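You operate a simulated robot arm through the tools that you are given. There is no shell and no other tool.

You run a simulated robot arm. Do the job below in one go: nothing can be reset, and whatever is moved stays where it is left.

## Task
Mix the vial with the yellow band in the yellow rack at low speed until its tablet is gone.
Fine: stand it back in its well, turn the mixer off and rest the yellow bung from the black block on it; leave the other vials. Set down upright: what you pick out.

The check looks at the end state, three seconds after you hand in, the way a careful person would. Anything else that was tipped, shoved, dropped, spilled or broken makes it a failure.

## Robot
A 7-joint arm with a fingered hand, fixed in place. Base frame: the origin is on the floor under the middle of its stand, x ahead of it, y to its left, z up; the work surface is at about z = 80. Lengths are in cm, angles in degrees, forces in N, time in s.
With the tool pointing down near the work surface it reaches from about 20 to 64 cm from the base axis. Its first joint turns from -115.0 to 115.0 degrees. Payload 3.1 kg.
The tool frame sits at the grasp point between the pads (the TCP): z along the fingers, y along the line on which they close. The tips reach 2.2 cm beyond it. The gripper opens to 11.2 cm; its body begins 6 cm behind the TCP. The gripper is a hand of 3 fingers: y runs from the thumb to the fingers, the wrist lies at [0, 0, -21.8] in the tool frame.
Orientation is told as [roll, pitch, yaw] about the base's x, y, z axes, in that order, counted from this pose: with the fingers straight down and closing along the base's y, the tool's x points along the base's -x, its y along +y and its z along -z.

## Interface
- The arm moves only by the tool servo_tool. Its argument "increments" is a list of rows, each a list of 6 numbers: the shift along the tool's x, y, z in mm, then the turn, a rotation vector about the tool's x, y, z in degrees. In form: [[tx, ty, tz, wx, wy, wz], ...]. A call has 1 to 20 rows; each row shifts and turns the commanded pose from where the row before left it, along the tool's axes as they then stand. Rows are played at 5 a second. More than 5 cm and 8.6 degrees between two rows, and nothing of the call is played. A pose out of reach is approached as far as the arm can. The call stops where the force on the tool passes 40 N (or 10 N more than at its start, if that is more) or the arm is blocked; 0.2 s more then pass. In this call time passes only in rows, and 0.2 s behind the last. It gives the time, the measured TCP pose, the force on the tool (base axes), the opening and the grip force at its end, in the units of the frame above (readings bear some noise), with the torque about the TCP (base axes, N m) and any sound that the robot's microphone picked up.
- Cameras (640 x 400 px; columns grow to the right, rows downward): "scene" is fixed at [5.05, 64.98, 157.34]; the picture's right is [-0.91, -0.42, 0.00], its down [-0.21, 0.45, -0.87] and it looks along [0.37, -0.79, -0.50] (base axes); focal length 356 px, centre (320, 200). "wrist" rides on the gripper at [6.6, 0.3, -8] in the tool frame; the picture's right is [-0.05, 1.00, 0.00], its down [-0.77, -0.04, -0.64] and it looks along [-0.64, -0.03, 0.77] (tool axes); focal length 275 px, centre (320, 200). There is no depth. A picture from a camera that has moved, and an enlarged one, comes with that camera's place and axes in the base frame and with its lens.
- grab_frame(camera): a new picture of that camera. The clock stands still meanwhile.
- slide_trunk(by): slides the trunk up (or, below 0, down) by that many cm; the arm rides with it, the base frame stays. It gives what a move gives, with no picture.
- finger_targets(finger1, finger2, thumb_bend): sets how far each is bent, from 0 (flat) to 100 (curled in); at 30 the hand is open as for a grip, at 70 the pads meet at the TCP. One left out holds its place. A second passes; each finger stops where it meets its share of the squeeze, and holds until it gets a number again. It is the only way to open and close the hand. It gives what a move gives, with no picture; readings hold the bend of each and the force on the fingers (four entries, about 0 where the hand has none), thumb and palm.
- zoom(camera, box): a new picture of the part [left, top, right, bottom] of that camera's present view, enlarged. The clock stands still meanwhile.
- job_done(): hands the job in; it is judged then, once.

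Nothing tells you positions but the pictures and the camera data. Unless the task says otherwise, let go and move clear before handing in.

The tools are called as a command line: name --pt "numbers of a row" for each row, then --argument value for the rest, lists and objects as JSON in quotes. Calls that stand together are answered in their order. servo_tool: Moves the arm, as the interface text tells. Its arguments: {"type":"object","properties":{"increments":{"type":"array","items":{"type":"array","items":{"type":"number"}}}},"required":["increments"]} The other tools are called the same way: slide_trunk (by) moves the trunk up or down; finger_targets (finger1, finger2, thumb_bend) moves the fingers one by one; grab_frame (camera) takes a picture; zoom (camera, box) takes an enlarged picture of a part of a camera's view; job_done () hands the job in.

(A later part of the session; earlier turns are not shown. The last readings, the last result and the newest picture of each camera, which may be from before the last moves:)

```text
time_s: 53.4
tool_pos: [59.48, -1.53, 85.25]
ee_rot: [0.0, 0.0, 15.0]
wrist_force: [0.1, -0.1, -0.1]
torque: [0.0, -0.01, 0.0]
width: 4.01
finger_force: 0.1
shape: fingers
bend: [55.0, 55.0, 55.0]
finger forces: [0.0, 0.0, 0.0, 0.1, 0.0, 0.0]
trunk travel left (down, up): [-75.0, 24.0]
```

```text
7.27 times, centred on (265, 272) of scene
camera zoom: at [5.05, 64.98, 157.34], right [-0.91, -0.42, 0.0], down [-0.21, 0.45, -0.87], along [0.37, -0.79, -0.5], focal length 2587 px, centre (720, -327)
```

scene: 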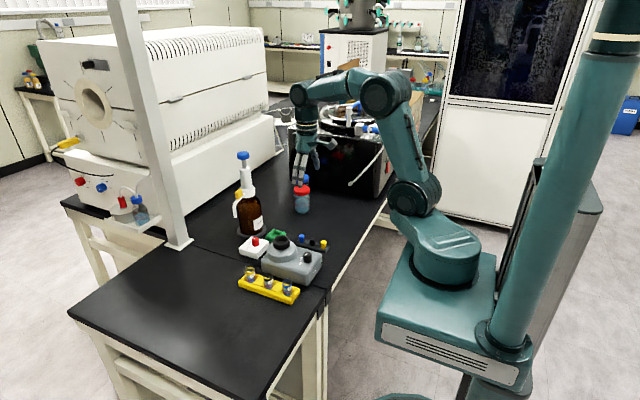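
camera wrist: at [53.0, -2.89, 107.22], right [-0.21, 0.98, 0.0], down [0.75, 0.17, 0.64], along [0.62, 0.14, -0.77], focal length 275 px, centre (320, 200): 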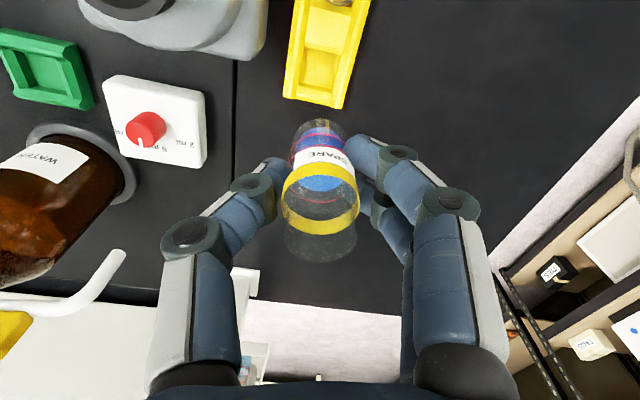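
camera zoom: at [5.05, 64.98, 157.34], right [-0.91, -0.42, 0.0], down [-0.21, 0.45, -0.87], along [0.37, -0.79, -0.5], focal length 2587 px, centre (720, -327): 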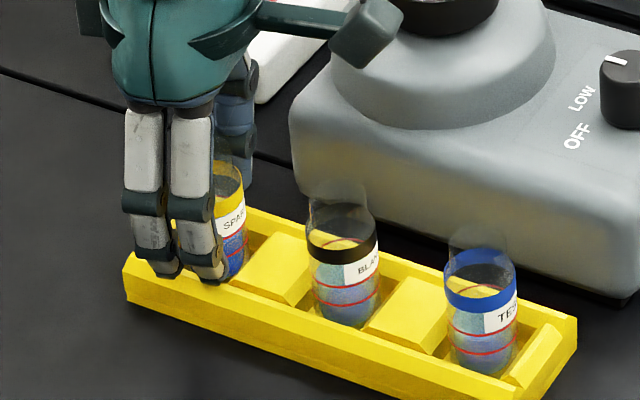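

Everything is free of force and the vial stands in its well. I lift clear and check it.

servo_tool --pt "0 0.5 -6 0 0 0" --pt "0 0 -12 0 0 0" --pt "0 0 -20 0 0 0" --pt "0 0 -30 0 0 0" --pt "0 0 -30 0 0 0" --pt "0 0 -30 0 0 7.5" --pt "0 0 -10 0 0 7.5" --pt "0 0 0 0 0 0"

grab_frame --camera "wrist"

zoom --camera "scene" --box '[235, 245, 315, 305]'

```text
time_s: 55.2
tool_pos: [59.76, -1.51, 99.01]
ee_rot: [-0.1, 0.1, -0.1]
wrist_force: [0.3, 0.4, 0.1]
torque: [0.02, 0.02, -0.02]
width: 4.01
finger_force: 0.1
shape: fingers
bend: [55.0, 55.0, 55.0]
finger forces: [0.1, 0.0, 0.0, 0.0, 0.0, 0.0]
trunk travel left (down, up): [-75.0, 24.0]
```

```text
taken
camera wrist: at [52.93, -1.25, 107.1], right [0.05, 1.0, 0.0], down [0.77, -0.04, 0.64], along [0.64, -0.03, -0.77], focal length 275 px, centre (320, 200)
```

wrist: 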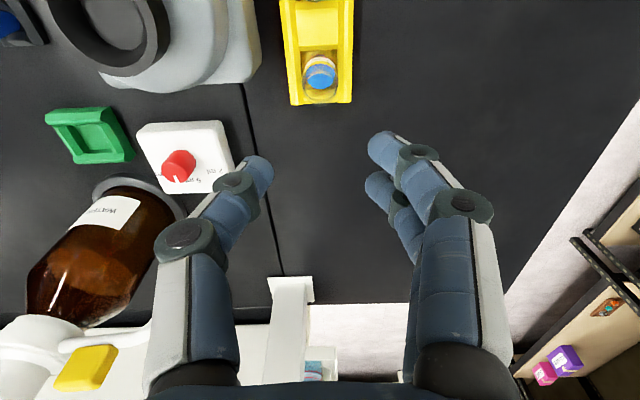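

```text
6.67 times, centred on (275, 275) of scene
camera zoom: at [5.05, 64.98, 157.34], right [-0.91, -0.42, 0.0], down [-0.21, 0.45, -0.87], along [0.37, -0.79, -0.5], focal length 2372 px, centre (620, -300)
```

zoom: 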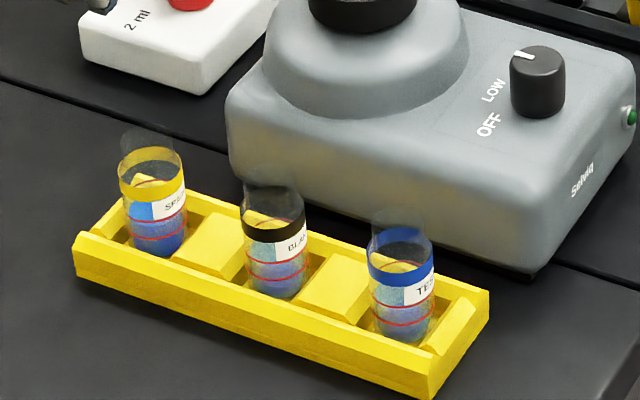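

The vial stands upright in its well. I zoom from above to confirm the tablet is gone.

zoom --camera "wrist" --box '[280, 30, 360, 110]'

zoom --camera "scene" --box '[243, 258, 283, 288]'

```text
5.00 times, centred on (320, 70) of wrist
camera zoom: at [52.93, -1.25, 107.1], right [0.05, 1.0, 0.0], down [0.77, -0.04, 0.64], along [0.64, -0.03, -0.77], focal length 1376 px, centre (320, 850)
```

zoom: 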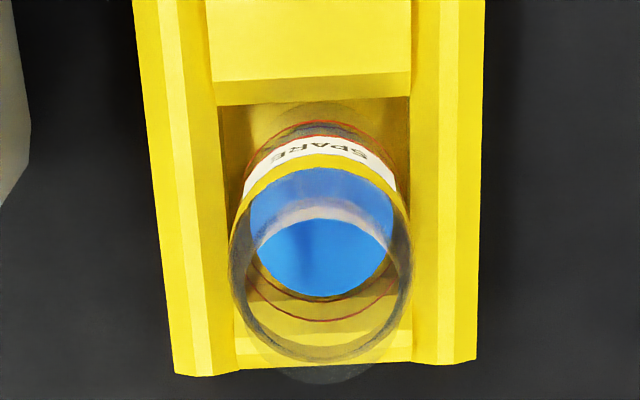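

```text
13.33 times, centred on (263, 273) of scene
camera zoom: at [5.05, 64.98, 157.34], right [-0.91, -0.42, 0.0], down [-0.21, 0.45, -0.87], along [0.37, -0.79, -0.5], focal length 4743 px, centre (1080, -773)
```

zoom: 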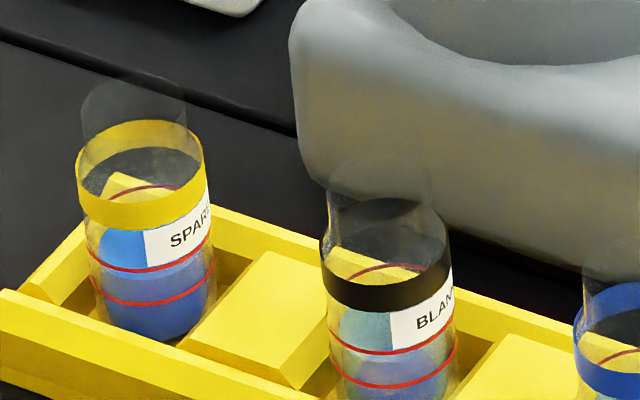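

The solution is uniformly blue with no tablet left. Next I return to the knob at (45.2, -12.05) and switch the mixer off.

servo_tool --pt "24 -17 0 0 0 0" --pt "30 -22 0 0 0 0" --pt "34 -24.5 0 0 0 0" --pt "32 -23 0 0 0 0" --pt "25 -18 0 0 0 0" --pt "0 0 0 0 0 7.5" --pt "0 0 0 0 0 7.5" --pt "0 0 0 0 0 7.5" --pt "0 0 0 0 0 7.5" --pt "0 0 20 0 0 0" --pt "0 0 20 0 0 0" --pt "0 0 0 0 0 0"

grab_frame --camera "wrist"

zoom --camera "wrist" --box '[260, 70, 400, 170]'

```text
time_s: 57.8
tool_pos: [45.15, -12.05, 95.04]
ee_rot: [0.0, -0.1, -29.9]
wrist_force: [0.4, 0.1, -0.6]
torque: [0.01, 0.04, 0.02]
width: 4.05
finger_force: 0.2
shape: fingers
bend: [55.0, 55.0, 55.0]
finger forces: [0.0, 0.0, 0.0, 0.0, 0.0, 0.0]
trunk travel left (down, up): [-75.0, 24.0]
```

```text
taken
camera wrist: at [39.5, -8.56, 103.05], right [0.54, 0.84, 0.0], down [0.65, -0.42, 0.64], along [0.54, -0.34, -0.77], focal length 275 px, centre (320, 200)
```

wrist: 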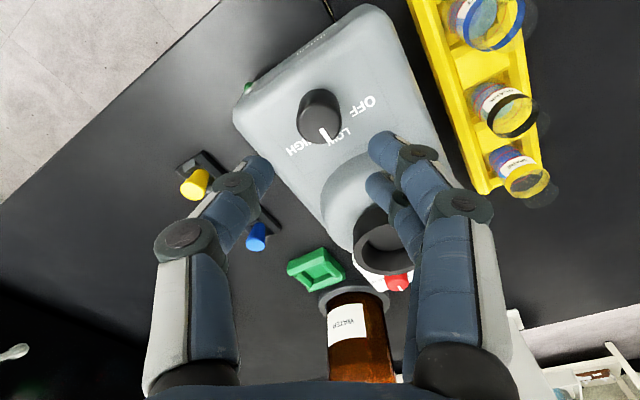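

```text
4.00 times, centred on (330, 120) of wrist
camera zoom: at [39.5, -8.56, 103.05], right [0.54, 0.84, 0.0], down [0.65, -0.42, 0.64], along [0.54, -0.34, -0.77], focal length 1101 px, centre (280, 520)
```

zoom: 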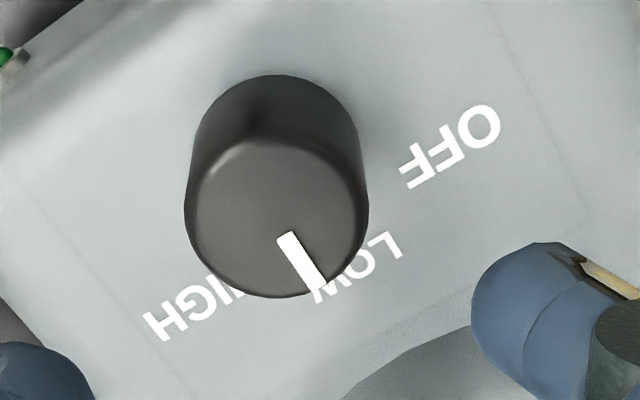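

The alignment matches my earlier release pose. I lower around the knob and grip.

servo_tool --pt "0 0 15 0 0 0" --pt "0 0 15 0 0 0" --pt "0 0 14 0 0 0" --pt "0 0 8 0 0 0" --pt "0 0 4 0 0 0" --pt "0 0 0 0 0 0"

finger_targets --finger1 66 --finger2 66 --thumb_bend 66

zoom --camera "wrist" --box '[240, 110, 400, 240]'

```text
time_s: 59.2
tool_pos: [45.01, -11.93, 89.38]
ee_rot: [-0.1, 0.0, -30.0]
wrist_force: [0.1, -0.3, -0.7]
torque: [0.01, 0.01, 0.01]
width: 4.0
finger_force: 0.0
shape: fingers
bend: [55.0, 55.0, 55.0]
finger forces: [0.0, 0.0, 0.0, 0.1, 0.1, 0.0]
trunk travel left (down, up): [-75.0, 24.0]
```

```text
time_s: 60.2
tool_pos: [45.01, -11.9, 89.39]
ee_rot: [0.0, 0.0, -30.0]
wrist_force: [-1.3, -1.7, -1.1]
torque: [-0.04, 0.04, -0.03]
width: 2.01
finger_force: 3.0
shape: fingers
bend: [64.0, 64.0, 63.0]
finger forces: [1.3, 1.1, 0.0, 0.0, 4.0, 0.1]
trunk travel left (down, up): [-75.0, 24.0]
```

```text
3.08 times, centred on (320, 175) of wrist
camera zoom: at [39.38, -8.47, 97.4], right [0.54, 0.84, 0.0], down [0.65, -0.42, 0.64], along [0.54, -0.34, -0.77], focal length 847 px, centre (320, 277)
```

zoom: 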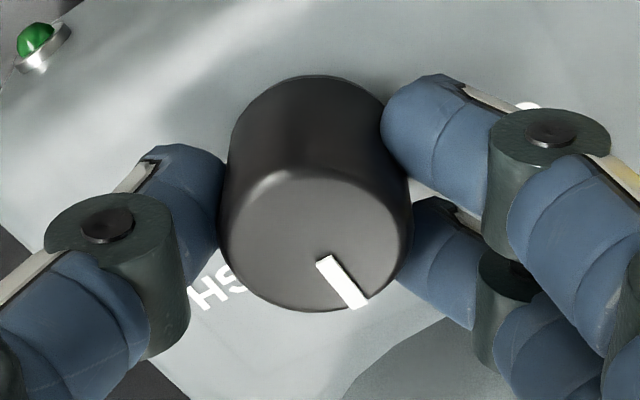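

Gripped. I turn counter-clockwise back toward OFF.

servo_tool --pt "0 0 0 0 0 -6" --pt "0 0 0 0 0 -6" --pt "0 0 0 0 0 -6" --pt "0 0 0 0 0 -6" --pt "0 0 0 0 0 -6" --pt "0 0 0 0 0 -6" --pt "0 0 0 0 0 -6" --pt "0 0 0 0 0 -6" --pt "0 0 0 0 0 0"

zoom --camera "wrist" --box '[240, 110, 400, 240]'

```text
time_s: 62.2
tool_pos: [45.05, -11.9, 89.55]
ee_rot: [0.0, 0.0, 18.1]
wrist_force: [-3.1, -1.6, -3.8]
torque: [-0.03, 0.08, 0.0]
width: 2.06
finger_force: 3.7
shape: fingers
bend: [63.0, 64.0, 63.0]
finger forces: [2.4, 1.1, 0.0, 0.0, 3.8, 0.0]
trunk travel left (down, up): [-75.0, 24.0]
```

```text
3.08 times, centred on (320, 175) of wrist
camera zoom: at [38.62, -13.81, 97.53], right [-0.27, 0.96, 0.0], down [0.74, 0.21, 0.64], along [0.61, 0.17, -0.77], focal length 847 px, centre (320, 277)
```

zoom: 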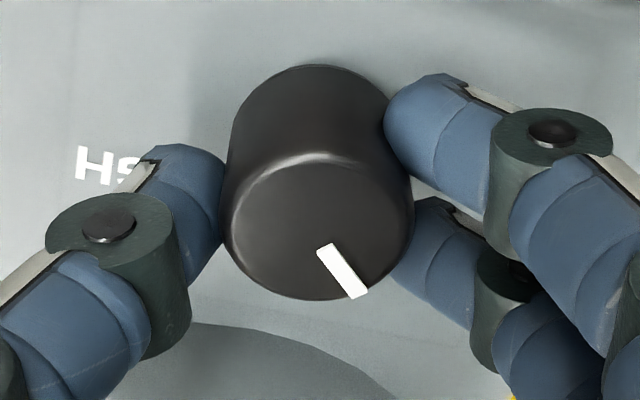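

The pointer is at about 41°; OFF is about 31°. I turn about 9° more.

servo_tool --pt "0 0 0 0 0 -5" --pt "0 0 0 0 0 -5" --pt "0 0 0 0 0 0"

zoom --camera "wrist" --box '[240, 110, 400, 240]'

```text
time_s: 63.0
tool_pos: [44.98, -11.9, 89.47]
ee_rot: [0.0, 0.0, 28.1]
wrist_force: [-2.9, -1.0, -2.9]
torque: [-0.01, 0.07, 0.01]
width: 2.06
finger_force: 3.6
shape: fingers
bend: [63.0, 64.0, 63.0]
finger forces: [2.5, 1.4, 0.1, 0.1, 3.4, 0.0]
trunk travel left (down, up): [-75.0, 24.0]
```

```text
3.08 times, centred on (320, 175) of wrist
camera zoom: at [39.02, -14.9, 97.52], right [-0.43, 0.9, 0.0], down [0.7, 0.33, 0.64], along [0.57, 0.27, -0.77], focal length 847 px, centre (320, 277)
```

zoom: 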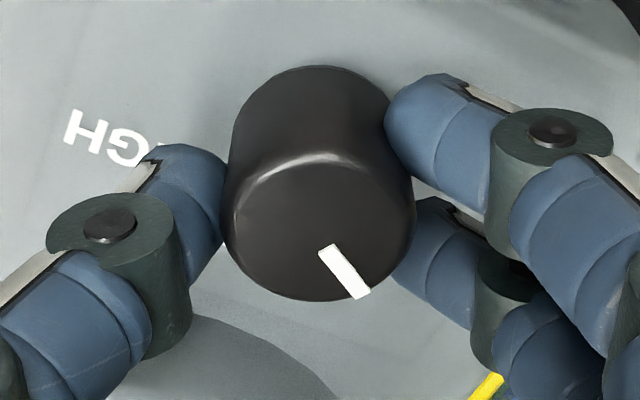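

The pointer is now about 30°, matching OFF. I release and lift to verify.

finger_targets --finger1 55 --finger2 55 --thumb_bend 55

servo_tool --pt "0 0 -15 0 0 0" --pt "0 0 -30 0 0 7" --pt "0 0 -30 0 0 7" --pt "0 0 -30 0 0 7" --pt "0 0 -15 0 0 7" --pt "0 0 0 0 0 0"

grab_frame --camera "wrist"

zoom --camera "wrist" --box '[250, 20, 410, 120]'

zoom --camera "scene" --box '[235, 225, 335, 305]'

```text
time_s: 64.0
tool_pos: [45.05, -11.89, 89.55]
ee_rot: [0.0, 0.0, 28.0]
wrist_force: [0.2, -1.2, -0.2]
torque: [-0.01, 0.02, 0.02]
width: 4.04
finger_force: 0.0
shape: fingers
bend: [55.0, 55.0, 55.0]
finger forces: [0.0, 0.1, 0.0, 0.1, 0.0, 0.0]
trunk travel left (down, up): [-75.0, 24.0]
```

```text
time_s: 65.4
tool_pos: [45.19, -11.84, 101.42]
ee_rot: [-0.1, -0.1, 0.0]
wrist_force: [0.9, 0.2, -0.7]
torque: [0.0, -0.01, 0.01]
width: 4.05
finger_force: 0.0
shape: fingers
bend: [55.0, 55.0, 55.0]
finger forces: [0.1, 0.1, 0.1, 0.0, 0.1, 0.0]
trunk travel left (down, up): [-75.0, 24.0]
```

```text
taken
camera wrist: at [38.55, -11.74, 109.33], right [0.05, 1.0, 0.0], down [0.77, -0.04, 0.64], along [0.64, -0.03, -0.77], focal length 275 px, centre (320, 200)
```

wrist: 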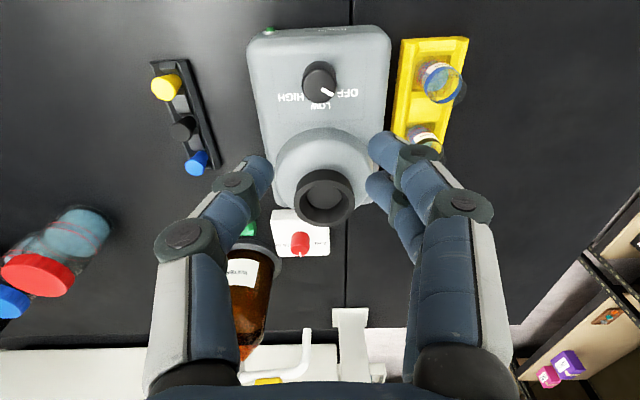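

```text
4.00 times, centred on (330, 70) of wrist
camera zoom: at [38.55, -11.74, 109.33], right [0.05, 1.0, 0.0], down [0.77, -0.04, 0.64], along [0.64, -0.03, -0.77], focal length 1101 px, centre (280, 720)
```

zoom: 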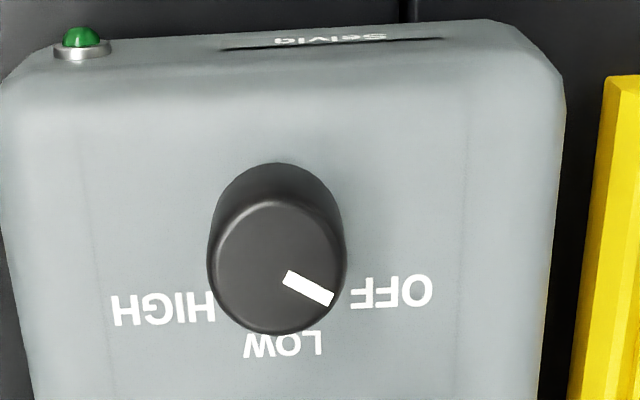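

```text
5.00 times, centred on (285, 265) of scene
camera zoom: at [5.05, 64.98, 157.34], right [-0.91, -0.42, 0.0], down [-0.21, 0.45, -0.87], along [0.37, -0.79, -0.5], focal length 1779 px, centre (495, -125)
```

zoom: 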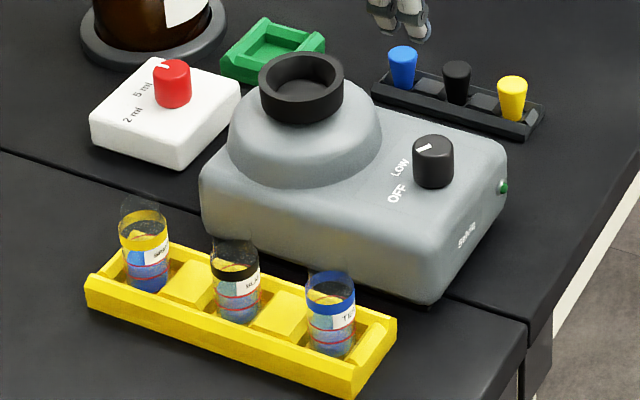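

The mixer is OFF, its lamp is out and the vials stand well. Next is the yellow bung at about (46, -26.7); I move above it for a close look.

servo_tool --pt "0 -25 0 0 0 0" --pt "0 -32 0 0 0 0" --pt "0 -32 5 0 0 0" --pt "0 -32 15 0 0 0" --pt "0 -26 25 0 0 0" --pt "0 0 20 0 0 0" --pt "0 0 0 0 0 0"

grab_frame --camera "wrist"

zoom --camera "wrist" --box '[260, 50, 390, 170]'

zoom --camera "scene" --box '[290, 215, 350, 260]'

```text
time_s: 67.0
tool_pos: [44.93, -26.56, 95.04]
ee_rot: [0.0, 0.0, 0.1]
wrist_force: [0.1, 0.1, 1.1]
torque: [0.02, 0.04, -0.06]
width: 4.06
finger_force: 0.0
shape: fingers
bend: [55.0, 55.0, 55.0]
finger forces: [0.0, 0.1, 0.0, 0.1, 0.0, 0.0]
trunk travel left (down, up): [-75.0, 24.0]
```

```text
taken
camera wrist: at [38.28, -26.43, 102.97], right [0.05, 1.0, 0.0], down [0.77, -0.04, 0.64], along [0.64, -0.03, -0.77], focal length 275 px, centre (320, 200)
```

wrist: 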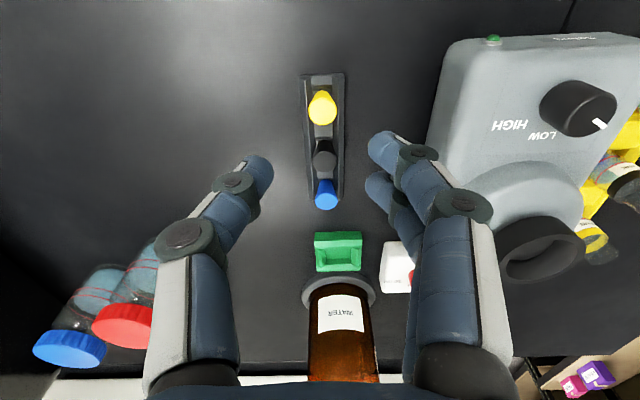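

```text
3.33 times, centred on (325, 110) of wrist
camera zoom: at [38.28, -26.43, 102.97], right [0.05, 1.0, 0.0], down [0.77, -0.04, 0.64], along [0.64, -0.03, -0.77], focal length 918 px, centre (303, 500)
```

zoom: 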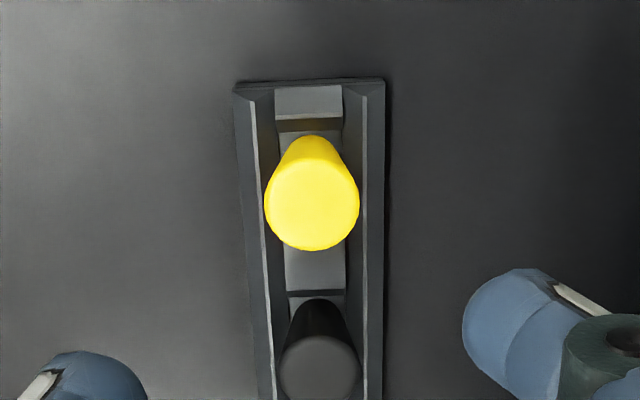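

```text
8.89 times, centred on (320, 238) of scene
camera zoom: at [5.05, 64.98, 157.34], right [-0.91, -0.42, 0.0], down [-0.21, 0.45, -0.87], along [0.37, -0.79, -0.5], focal length 3162 px, centre (320, -133)
```

zoom: 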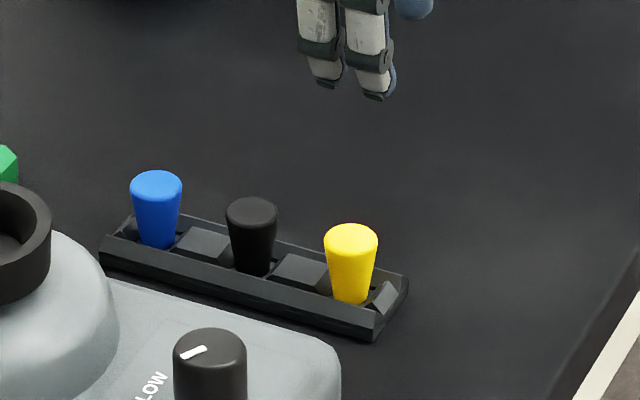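

The bung top is at (46.45, -26.62, 82.5) with a diameter of about 2.2 cm. The bungs stand about 4.6 cm apart along x. I check the block's wall height before planning the grip depth.

zoom --camera "scene" --box '[318, 233, 334, 249]'

zoom --camera "wrist" --box '[300, 70, 350, 120]'

```text
16.00 times, centred on (326, 241) of scene
camera zoom: at [5.05, 64.98, 157.34], right [-0.91, -0.42, 0.0], down [-0.21, 0.45, -0.87], along [0.37, -0.79, -0.5], focal length 5692 px, centre (224, -456)
```

zoom: 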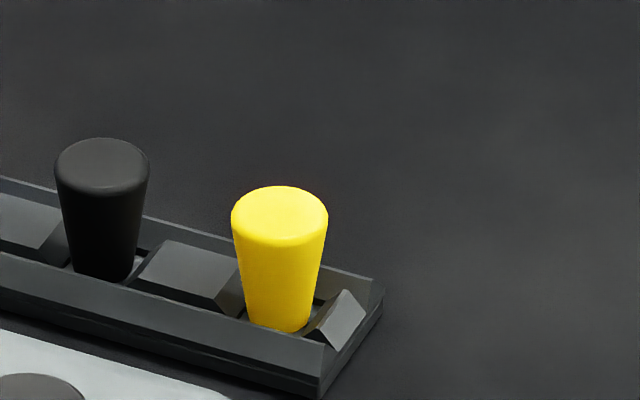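

```text
8.00 times, centred on (325, 95) of wrist
camera zoom: at [38.28, -26.43, 102.97], right [0.05, 1.0, 0.0], down [0.77, -0.04, 0.64], along [0.64, -0.03, -0.77], focal length 2202 px, centre (280, 1040)
```

zoom: 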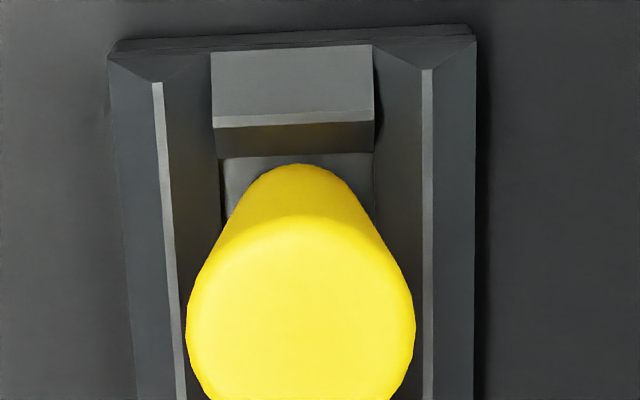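

The walls' ridges are near z≈81.1, so I'll grip the top 1.2 cm of the bung with the TCP near z≈83.7. I align and go down partway first.

servo_tool --pt "-8 0 20 0 0 0" --pt "-7 0 20 0 0 0" --pt "0 0 20 0 0 0" --pt "0 0 12 0 0 0" --pt "0 0 0 0 0 0"

grab_frame --camera "wrist"

zoom --camera "wrist" --box '[240, 100, 400, 220]'

zoom --camera "scene" --box '[300, 205, 360, 260]'

```text
time_s: 68.2
tool_pos: [46.52, -26.6, 87.76]
ee_rot: [0.0, 0.0, 0.1]
wrist_force: [-0.4, -0.6, 0.6]
torque: [0.01, -0.03, 0.02]
width: 4.03
finger_force: 0.0
shape: fingers
bend: [55.0, 55.0, 55.0]
finger forces: [0.1, 0.0, 0.0, 0.0, 0.0, 0.0]
trunk travel left (down, up): [-75.0, 24.0]
```

```text
taken
camera wrist: at [39.86, -26.42, 95.72], right [0.05, 1.0, 0.0], down [0.77, -0.04, 0.64], along [0.64, -0.03, -0.77], focal length 275 px, centre (320, 200)
```

wrist: 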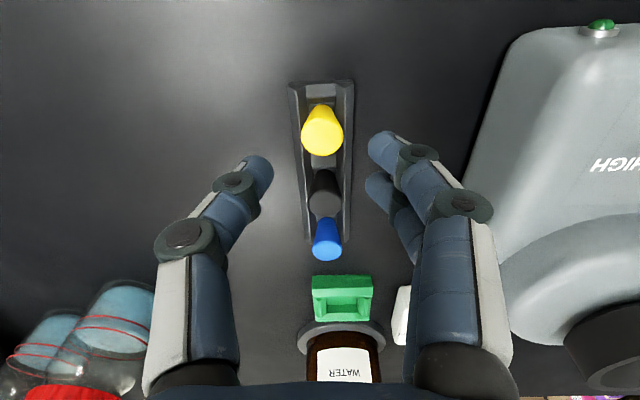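

```text
3.33 times, centred on (320, 160) of wrist
camera zoom: at [39.86, -26.42, 95.72], right [0.05, 1.0, 0.0], down [0.77, -0.04, 0.64], along [0.64, -0.03, -0.77], focal length 918 px, centre (320, 333)
```

zoom: 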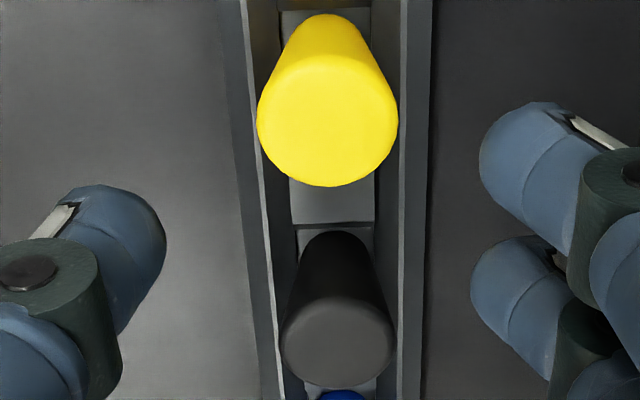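

```text
7.27 times, centred on (330, 232) of scene
camera zoom: at [5.05, 64.98, 157.34], right [-0.91, -0.42, 0.0], down [-0.21, 0.45, -0.87], along [0.37, -0.79, -0.5], focal length 2587 px, centre (247, -36)
```

zoom: 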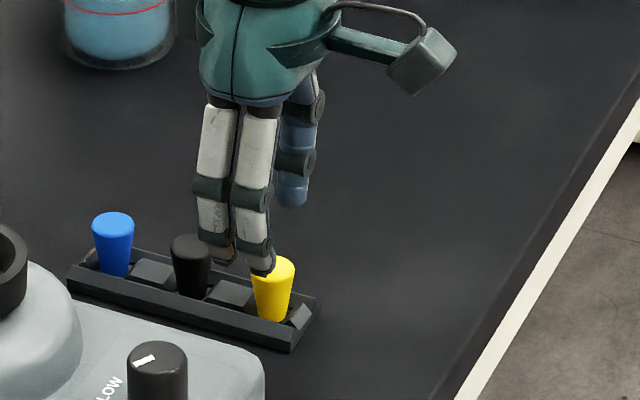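

The bung is centred between thumb and fingers. I go down to TCP z≈84.0 so the tips pass just above the block's ridges.

servo_tool --pt "0 0 12 0 0 0" --pt "0 0 12 0 0 0" --pt "0 0 8 0 0 0" --pt "0 0 5 0 0 0" --pt "0 0 0 0 0 0"

finger_targets --finger1 60 --finger2 60 --thumb_bend 60

zoom --camera "wrist" --box '[240, 100, 400, 220]'

zoom --camera "scene" --box '[305, 220, 345, 255]'

```text
time_s: 69.4
tool_pos: [46.84, -26.55, 84.06]
ee_rot: [0.0, 0.0, 0.0]
wrist_force: [0.1, -0.9, 1.0]
torque: [-0.02, 0.02, 0.01]
width: 4.03
finger_force: 0.1
shape: fingers
bend: [55.0, 55.0, 55.0]
finger forces: [0.1, 0.1, 0.0, 0.0, 0.1, 0.0]
trunk travel left (down, up): [-75.0, 24.0]
```

```text
time_s: 70.4
tool_pos: [46.55, -26.65, 84.05]
ee_rot: [0.0, 0.0, 0.0]
wrist_force: [0.3, -0.3, -0.2]
torque: [0.01, 0.0, -0.04]
width: 2.79
finger_force: 0.0
shape: fingers
bend: [60.0, 60.0, 60.0]
finger forces: [0.0, 0.1, 0.2, 0.0, 0.0, 0.0]
trunk travel left (down, up): [-75.0, 24.0]
```

```text
3.33 times, centred on (320, 160) of wrist
camera zoom: at [40.0, -26.44, 92.05], right [0.05, 1.0, 0.0], down [0.77, -0.04, 0.64], along [0.64, -0.03, -0.77], focal length 918 px, centre (320, 333)
```

zoom: 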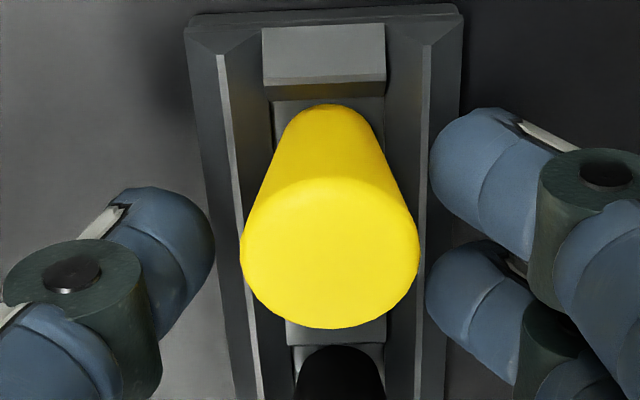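

```text
11.43 times, centred on (325, 238) of scene
camera zoom: at [5.05, 64.98, 157.34], right [-0.91, -0.42, 0.0], down [-0.21, 0.45, -0.87], along [0.37, -0.79, -0.5], focal length 4066 px, centre (263, -229)
```

zoom: 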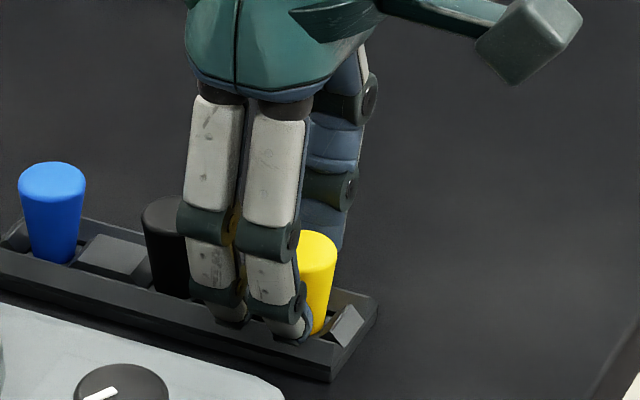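

I shift 1 mm toward +y to centre exactly, then close on the bung.

servo_tool --pt "0 1 0 0 0 0" --pt "0 0 0 0 0 0"

finger_targets --finger1 66 --finger2 66 --thumb_bend 66

zoom --camera "wrist" --box '[240, 100, 400, 220]'

zoom --camera "scene" --box '[305, 220, 345, 255]'

```text
time_s: 71.0
tool_pos: [46.6, -26.51, 84.05]
ee_rot: [0.1, -0.1, 0.0]
wrist_force: [-0.5, 0.2, 0.0]
torque: [0.01, 0.01, 0.01]
width: 2.75
finger_force: 0.0
shape: fingers
bend: [60.0, 60.0, 60.0]
finger forces: [0.1, 0.0, 0.1, 0.1, 0.2, 0.0]
trunk travel left (down, up): [-75.0, 24.0]
```

```text
time_s: 72.0
tool_pos: [46.66, -26.55, 84.06]
ee_rot: [-0.1, 0.0, 0.0]
wrist_force: [-0.9, 0.7, -0.3]
torque: [-0.02, 0.04, 0.02]
width: 1.54
finger_force: 1.5
shape: fingers
bend: [64.0, 66.0, 65.0]
finger forces: [1.1, 0.0, 0.1, 0.1, 1.0, 0.1]
trunk travel left (down, up): [-75.0, 24.0]
```

```text
3.33 times, centred on (320, 160) of wrist
camera zoom: at [39.98, -26.32, 92.08], right [0.05, 1.0, 0.0], down [0.77, -0.04, 0.64], along [0.64, -0.03, -0.77], focal length 918 px, centre (320, 333)
```

zoom: 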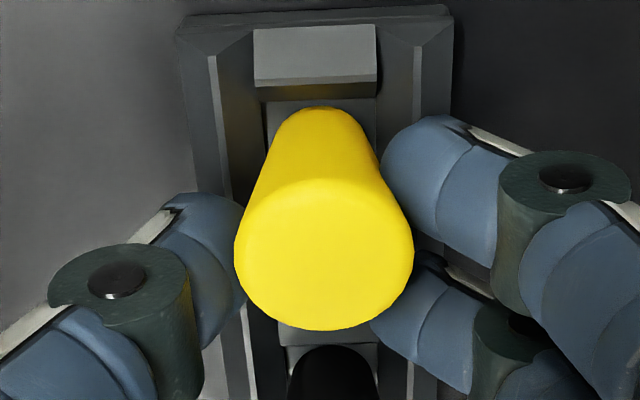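

```text
11.43 times, centred on (325, 238) of scene
camera zoom: at [5.05, 64.98, 157.34], right [-0.91, -0.42, 0.0], down [-0.21, 0.45, -0.87], along [0.37, -0.79, -0.5], focal length 4066 px, centre (263, -229)
```

zoom: 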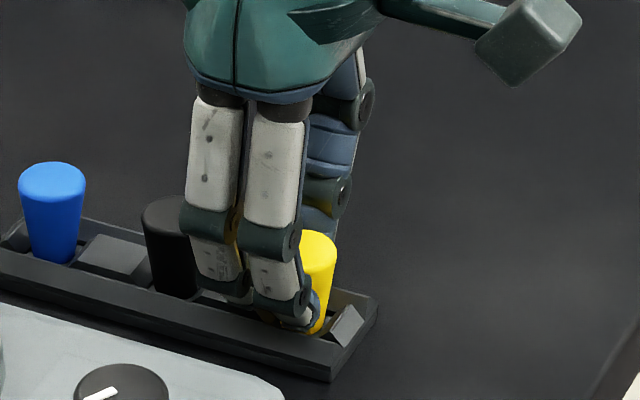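

Finger 2 has not quite reached the bung yet. I close a little further so all three digits share the grip.

finger_targets --finger1 67 --finger2 70 --thumb_bend 68

zoom --camera "wrist" --box '[240, 100, 400, 220]'

```text
time_s: 73.0
tool_pos: [46.63, -26.49, 84.15]
ee_rot: [-0.1, 0.0, 0.0]
wrist_force: [-0.7, 0.4, 0.0]
torque: [0.0, 0.01, 0.02]
width: 1.45
finger_force: 2.7
shape: fingers
bend: [64.0, 69.0, 67.0]
finger forces: [2.1, 0.2, 0.1, 0.0, 2.2, 0.0]
trunk travel left (down, up): [-75.0, 24.0]
```

```text
3.33 times, centred on (320, 160) of wrist
camera zoom: at [39.98, -26.32, 92.08], right [0.05, 1.0, 0.0], down [0.77, -0.04, 0.64], along [0.64, -0.03, -0.77], focal length 918 px, centre (320, 333)
```

zoom: 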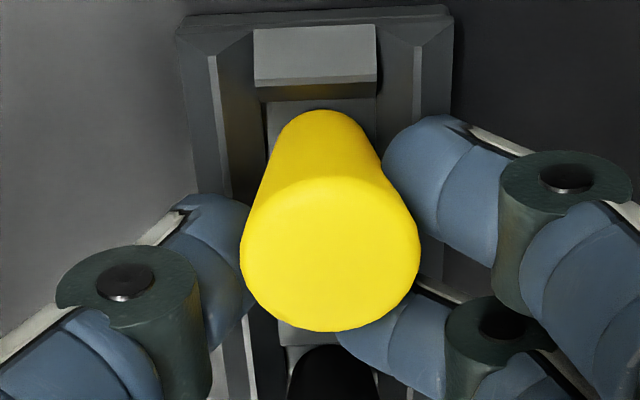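

The bung sits off to finger 1's side, so the grip is uneven. I reopen slightly, shift 2.5 mm toward the base, and grip again.

finger_targets --finger1 60 --finger2 60 --thumb_bend 60

servo_tool --pt "2.5 0 0 0 0 0" --pt "0 0 0 0 0 0" --pt "0 0 0 0 0 0"

zoom --camera "wrist" --box '[240, 100, 400, 220]'

zoom --camera "scene" --box '[305, 220, 345, 255]'

```text
time_s: 74.0
tool_pos: [46.74, -26.58, 84.08]
ee_rot: [0.0, 0.1, 0.0]
wrist_force: [0.7, 0.3, -0.6]
torque: [-0.02, 0.03, 0.01]
width: 2.63
finger_force: 0.0
shape: fingers
bend: [60.0, 60.0, 60.0]
finger forces: [0.1, 0.0, 0.0, 0.0, 0.1, 0.0]
trunk travel left (down, up): [-75.0, 24.0]
```

```text
time_s: 74.8
tool_pos: [46.41, -26.47, 84.1]
ee_rot: [0.0, -0.1, 0.0]
wrist_force: [0.2, 0.3, -0.1]
torque: [-0.04, 0.01, 0.01]
width: 2.66
finger_force: 0.1
shape: fingers
bend: [60.0, 60.0, 60.0]
finger forces: [0.1, 0.1, 0.1, 0.1, 0.0, 0.0]
trunk travel left (down, up): [-75.0, 24.0]
```

```text
3.33 times, centred on (320, 160) of wrist
camera zoom: at [39.69, -26.32, 92.07], right [0.05, 1.0, 0.0], down [0.77, -0.04, 0.64], along [0.64, -0.03, -0.77], focal length 918 px, centre (320, 333)
```

zoom: 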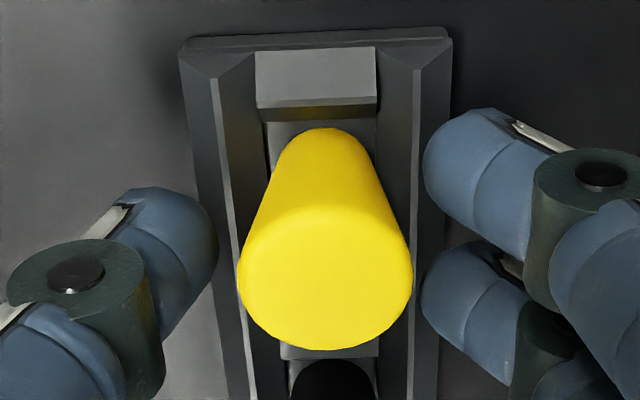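

```text
11.43 times, centred on (325, 238) of scene
camera zoom: at [5.05, 64.98, 157.34], right [-0.91, -0.42, 0.0], down [-0.21, 0.45, -0.87], along [0.37, -0.79, -0.5], focal length 4066 px, centre (263, -229)
```

zoom: 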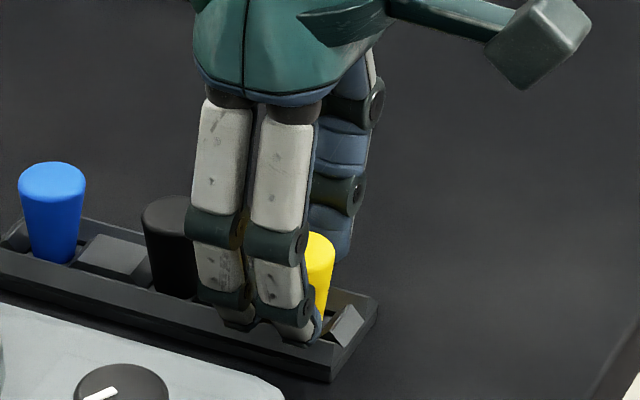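

servo_tool --pt "0 0.5 0 0 0 0" --pt "0 0 0 0 0 0"

finger_targets --finger1 66 --finger2 66 --thumb_bend 66

zoom --camera "wrist" --box '[240, 100, 400, 220]'

```text
time_s: 75.4
tool_pos: [46.34, -26.43, 84.1]
ee_rot: [0.0, 0.0, 0.0]
wrist_force: [-0.7, 0.6, -0.2]
torque: [-0.01, -0.03, 0.01]
width: 2.63
finger_force: 0.0
shape: fingers
bend: [60.0, 60.0, 60.0]
finger forces: [0.1, 0.1, 0.1, 0.1, 0.0, 0.0]
trunk travel left (down, up): [-75.0, 24.0]
```

```text
time_s: 76.4
tool_pos: [46.34, -26.45, 84.01]
ee_rot: [-0.1, 0.2, -0.1]
wrist_force: [-0.8, -0.8, -0.3]
torque: [0.01, -0.02, -0.02]
width: 1.44
finger_force: 0.9
shape: fingers
bend: [65.0, 65.0, 65.0]
finger forces: [0.5, 0.4, 0.0, 0.1, 1.0, 0.0]
trunk travel left (down, up): [-75.0, 24.0]
```

```text
3.33 times, centred on (320, 160) of wrist
camera zoom: at [39.65, -26.29, 92.11], right [0.05, 1.0, 0.0], down [0.77, -0.04, 0.64], along [0.64, -0.03, -0.77], focal length 918 px, centre (320, 333)
```

zoom: 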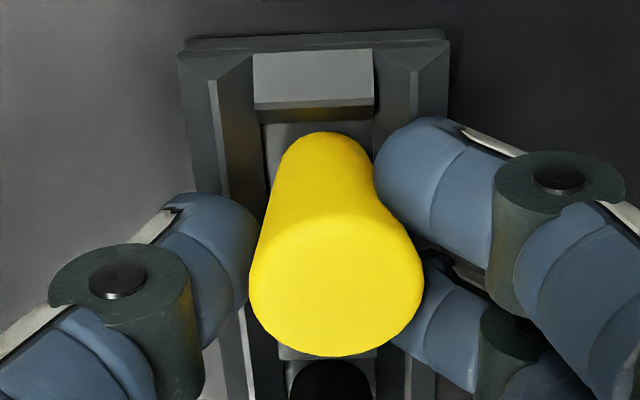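

The grip is now balanced across all digits (light). The bung leans a few degrees toward +y, so I nudge the hand 1.5 mm back to straighten it, then firm up.

servo_tool --pt "0 -0.8 0 0 0 0" --pt "0 -0.7 0 0 0 0" --pt "0 0 0 0 0 0"

finger_targets --finger1 69 --finger2 69 --thumb_bend 69

zoom --camera "wrist" --box '[240, 100, 400, 220]'

```text
time_s: 77.2
tool_pos: [46.33, -26.55, 84.07]
ee_rot: [0.0, 0.0, 0.0]
wrist_force: [-0.4, -0.2, 1.0]
torque: [0.01, -0.01, 0.02]
width: 1.43
finger_force: 0.8
shape: fingers
bend: [65.0, 65.0, 65.0]
finger forces: [0.6, 0.4, 0.0, 0.1, 1.0, 0.0]
trunk travel left (down, up): [-75.0, 24.0]
```

```text
time_s: 78.2
tool_pos: [46.35, -26.47, 84.1]
ee_rot: [0.0, 0.0, 0.0]
wrist_force: [0.0, 0.0, 0.3]
torque: [0.01, 0.02, 0.01]
width: 1.29
finger_force: 3.5
shape: fingers
bend: [66.0, 66.0, 67.0]
finger forces: [1.8, 1.7, 0.0, 0.0, 3.6, 0.0]
trunk travel left (down, up): [-75.0, 24.0]
```

```text
3.33 times, centred on (320, 160) of wrist
camera zoom: at [39.62, -26.44, 92.09], right [0.05, 1.0, 0.0], down [0.77, -0.04, 0.64], along [0.64, -0.03, -0.77], focal length 918 px, centre (320, 333)
```

zoom: 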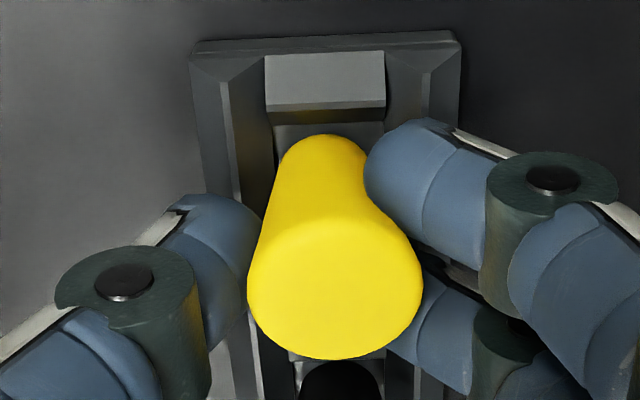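

The grip is balanced (1.8 / 1.7 / 3.6 N). I lift the bung slowly and check how it hangs.

servo_tool --pt "0 0 -3 0 0 0" --pt "0 0 -5 0 0 0" --pt "0 0 -8 0 0 0" --pt "0 0 -10 0 0 0" --pt "0 0 -10 0 0 0" --pt "0 0 -10 0 0 0" --pt "0 0 0 0 0 0"

zoom --camera "wrist" --box '[240, 100, 400, 220]'

zoom --camera "scene" --box '[305, 205, 345, 250]'

```text
time_s: 79.8
tool_pos: [46.42, -26.66, 88.59]
ee_rot: [0.1, 0.0, 0.0]
wrist_force: [0.3, -0.1, 0.5]
torque: [-0.02, 0.0, 0.01]
width: 1.26
finger_force: 3.5
shape: fingers
bend: [66.0, 66.0, 67.0]
finger forces: [1.8, 1.7, 0.0, 0.0, 3.5, 0.0]
trunk travel left (down, up): [-75.0, 24.0]
```

```text
3.33 times, centred on (320, 160) of wrist
camera zoom: at [39.68, -26.39, 96.74], right [0.05, 1.0, 0.0], down [0.77, -0.04, 0.64], along [0.64, -0.03, -0.77], focal length 918 px, centre (320, 333)
```

zoom: 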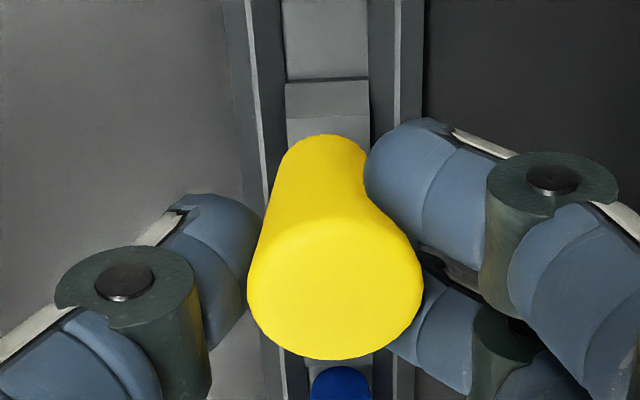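

```text
8.89 times, centred on (325, 228) of scene
camera zoom: at [5.05, 64.98, 157.34], right [-0.91, -0.42, 0.0], down [-0.21, 0.45, -0.87], along [0.37, -0.79, -0.5], focal length 3162 px, centre (276, -44)
```

zoom: 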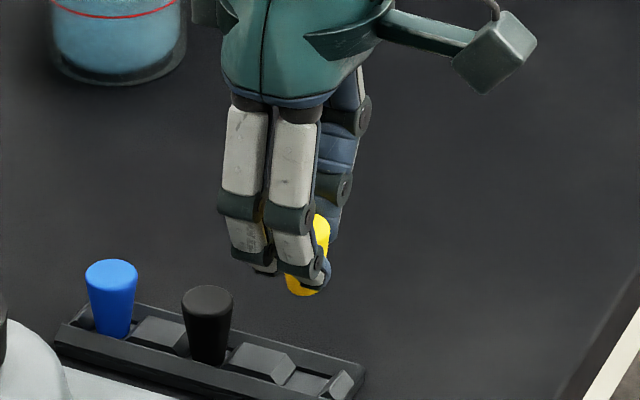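

The bung is held firmly, pointing down with only a slight lean. I raise it to a safe height and carry it over to the vial.

servo_tool --pt "0 0 -15 0 0 0" --pt "0 0 -25 0 0 0" --pt "0 0 -25 0 0 0" --pt "0 0 -25 0 0 0" --pt "0 0 -15 0 0 0" --pt "-7 14 0 0 0 0" --pt "-14 26 0 0 0 0" --pt "-14 26 0 0 0 0" --pt "-14 27 0 0 0 0" --pt "-14 27 0 0 0 0" --pt "-14 27 0 0 0 0" --pt "-14 27 0 0 0 0" --pt "-13 26 0 0 0 0" --pt "-8 15 0 0 0 0" --pt "0 0 0 0 0 0"

grab_frame --camera "wrist"

zoom --camera "scene" --box '[225, 200, 335, 305]'

```text
time_s: 83.0
tool_pos: [57.53, -5.12, 99.24]
ee_rot: [0.0, 0.1, 0.1]
wrist_force: [-1.1, 0.8, -0.7]
torque: [-0.02, -0.03, -0.06]
width: 1.26
finger_force: 3.5
shape: fingers
bend: [66.0, 66.0, 67.0]
finger forces: [1.9, 2.0, 0.0, 0.0, 3.6, 0.1]
trunk travel left (down, up): [-75.0, 24.0]
```

```text
taken
camera wrist: at [50.93, -4.97, 107.2], right [0.05, 1.0, 0.0], down [0.77, -0.04, 0.64], along [0.64, -0.03, -0.77], focal length 275 px, centre (320, 200)
```

wrist: 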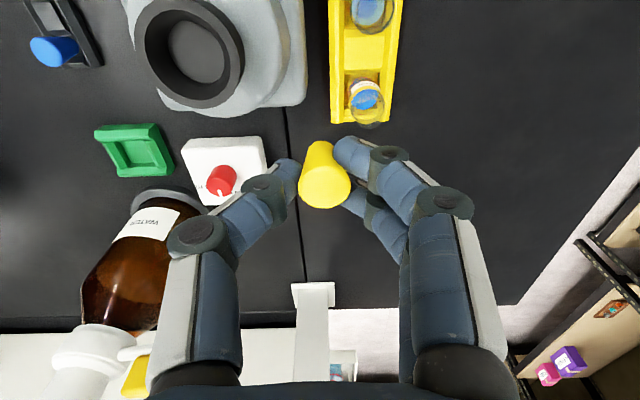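

```text
3.81 times, centred on (280, 252) of scene
camera zoom: at [5.05, 64.98, 157.34], right [-0.91, -0.42, 0.0], down [-0.21, 0.45, -0.87], along [0.37, -0.79, -0.5], focal length 1355 px, centre (472, 0)
```

zoom: 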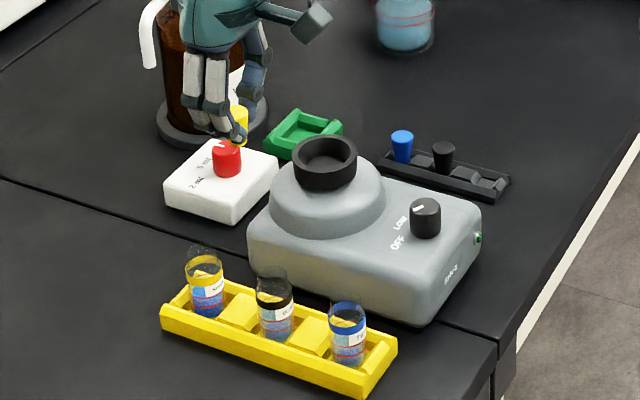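

The vial is just ahead. I measure its present position from here.

zoom --camera "wrist" --box '[320, 50, 410, 140]'

zoom --camera "scene" --box '[243, 255, 283, 290]'

zoom --camera "wrist" --box '[270, 110, 380, 230]'

```text
4.44 times, centred on (365, 95) of wrist
camera zoom: at [50.93, -4.97, 107.2], right [0.05, 1.0, 0.0], down [0.77, -0.04, 0.64], along [0.64, -0.03, -0.77], focal length 1224 px, centre (120, 667)
```

zoom: 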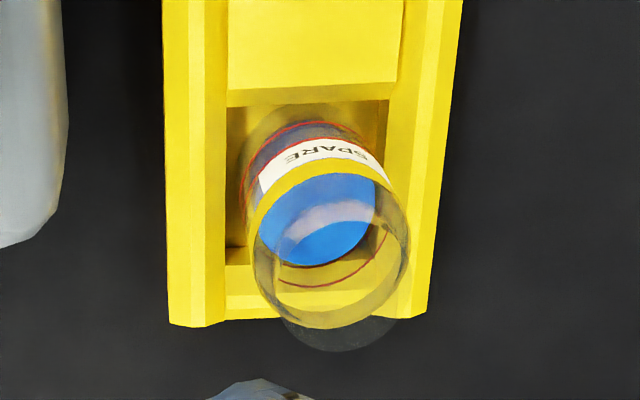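

```text
11.43 times, centred on (263, 272) of scene
camera zoom: at [5.05, 64.98, 157.34], right [-0.91, -0.42, 0.0], down [-0.21, 0.45, -0.87], along [0.37, -0.79, -0.5], focal length 4066 px, centre (971, -629)
```

zoom: 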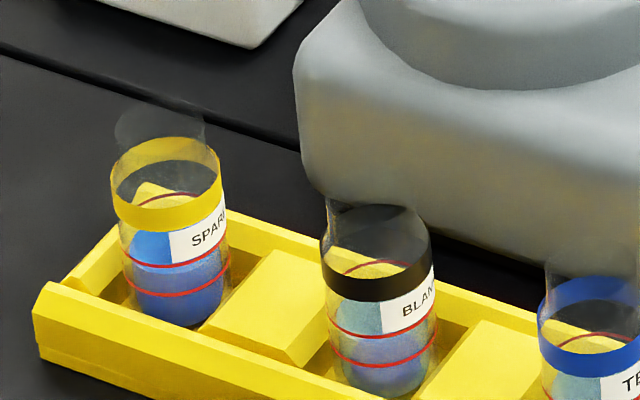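

```text
3.33 times, centred on (325, 170) of wrist
camera zoom: at [50.93, -4.97, 107.2], right [0.05, 1.0, 0.0], down [0.77, -0.04, 0.64], along [0.64, -0.03, -0.77], focal length 918 px, centre (303, 300)
```

zoom: 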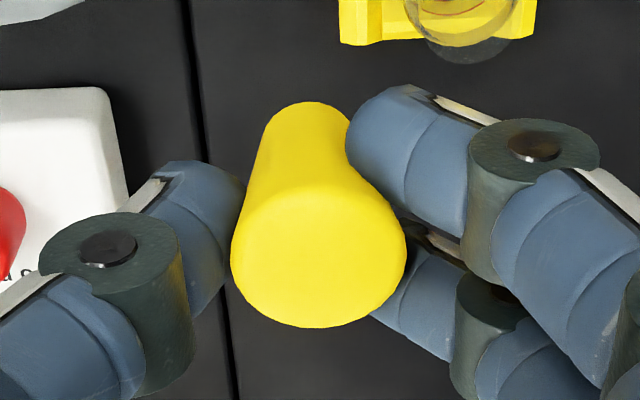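

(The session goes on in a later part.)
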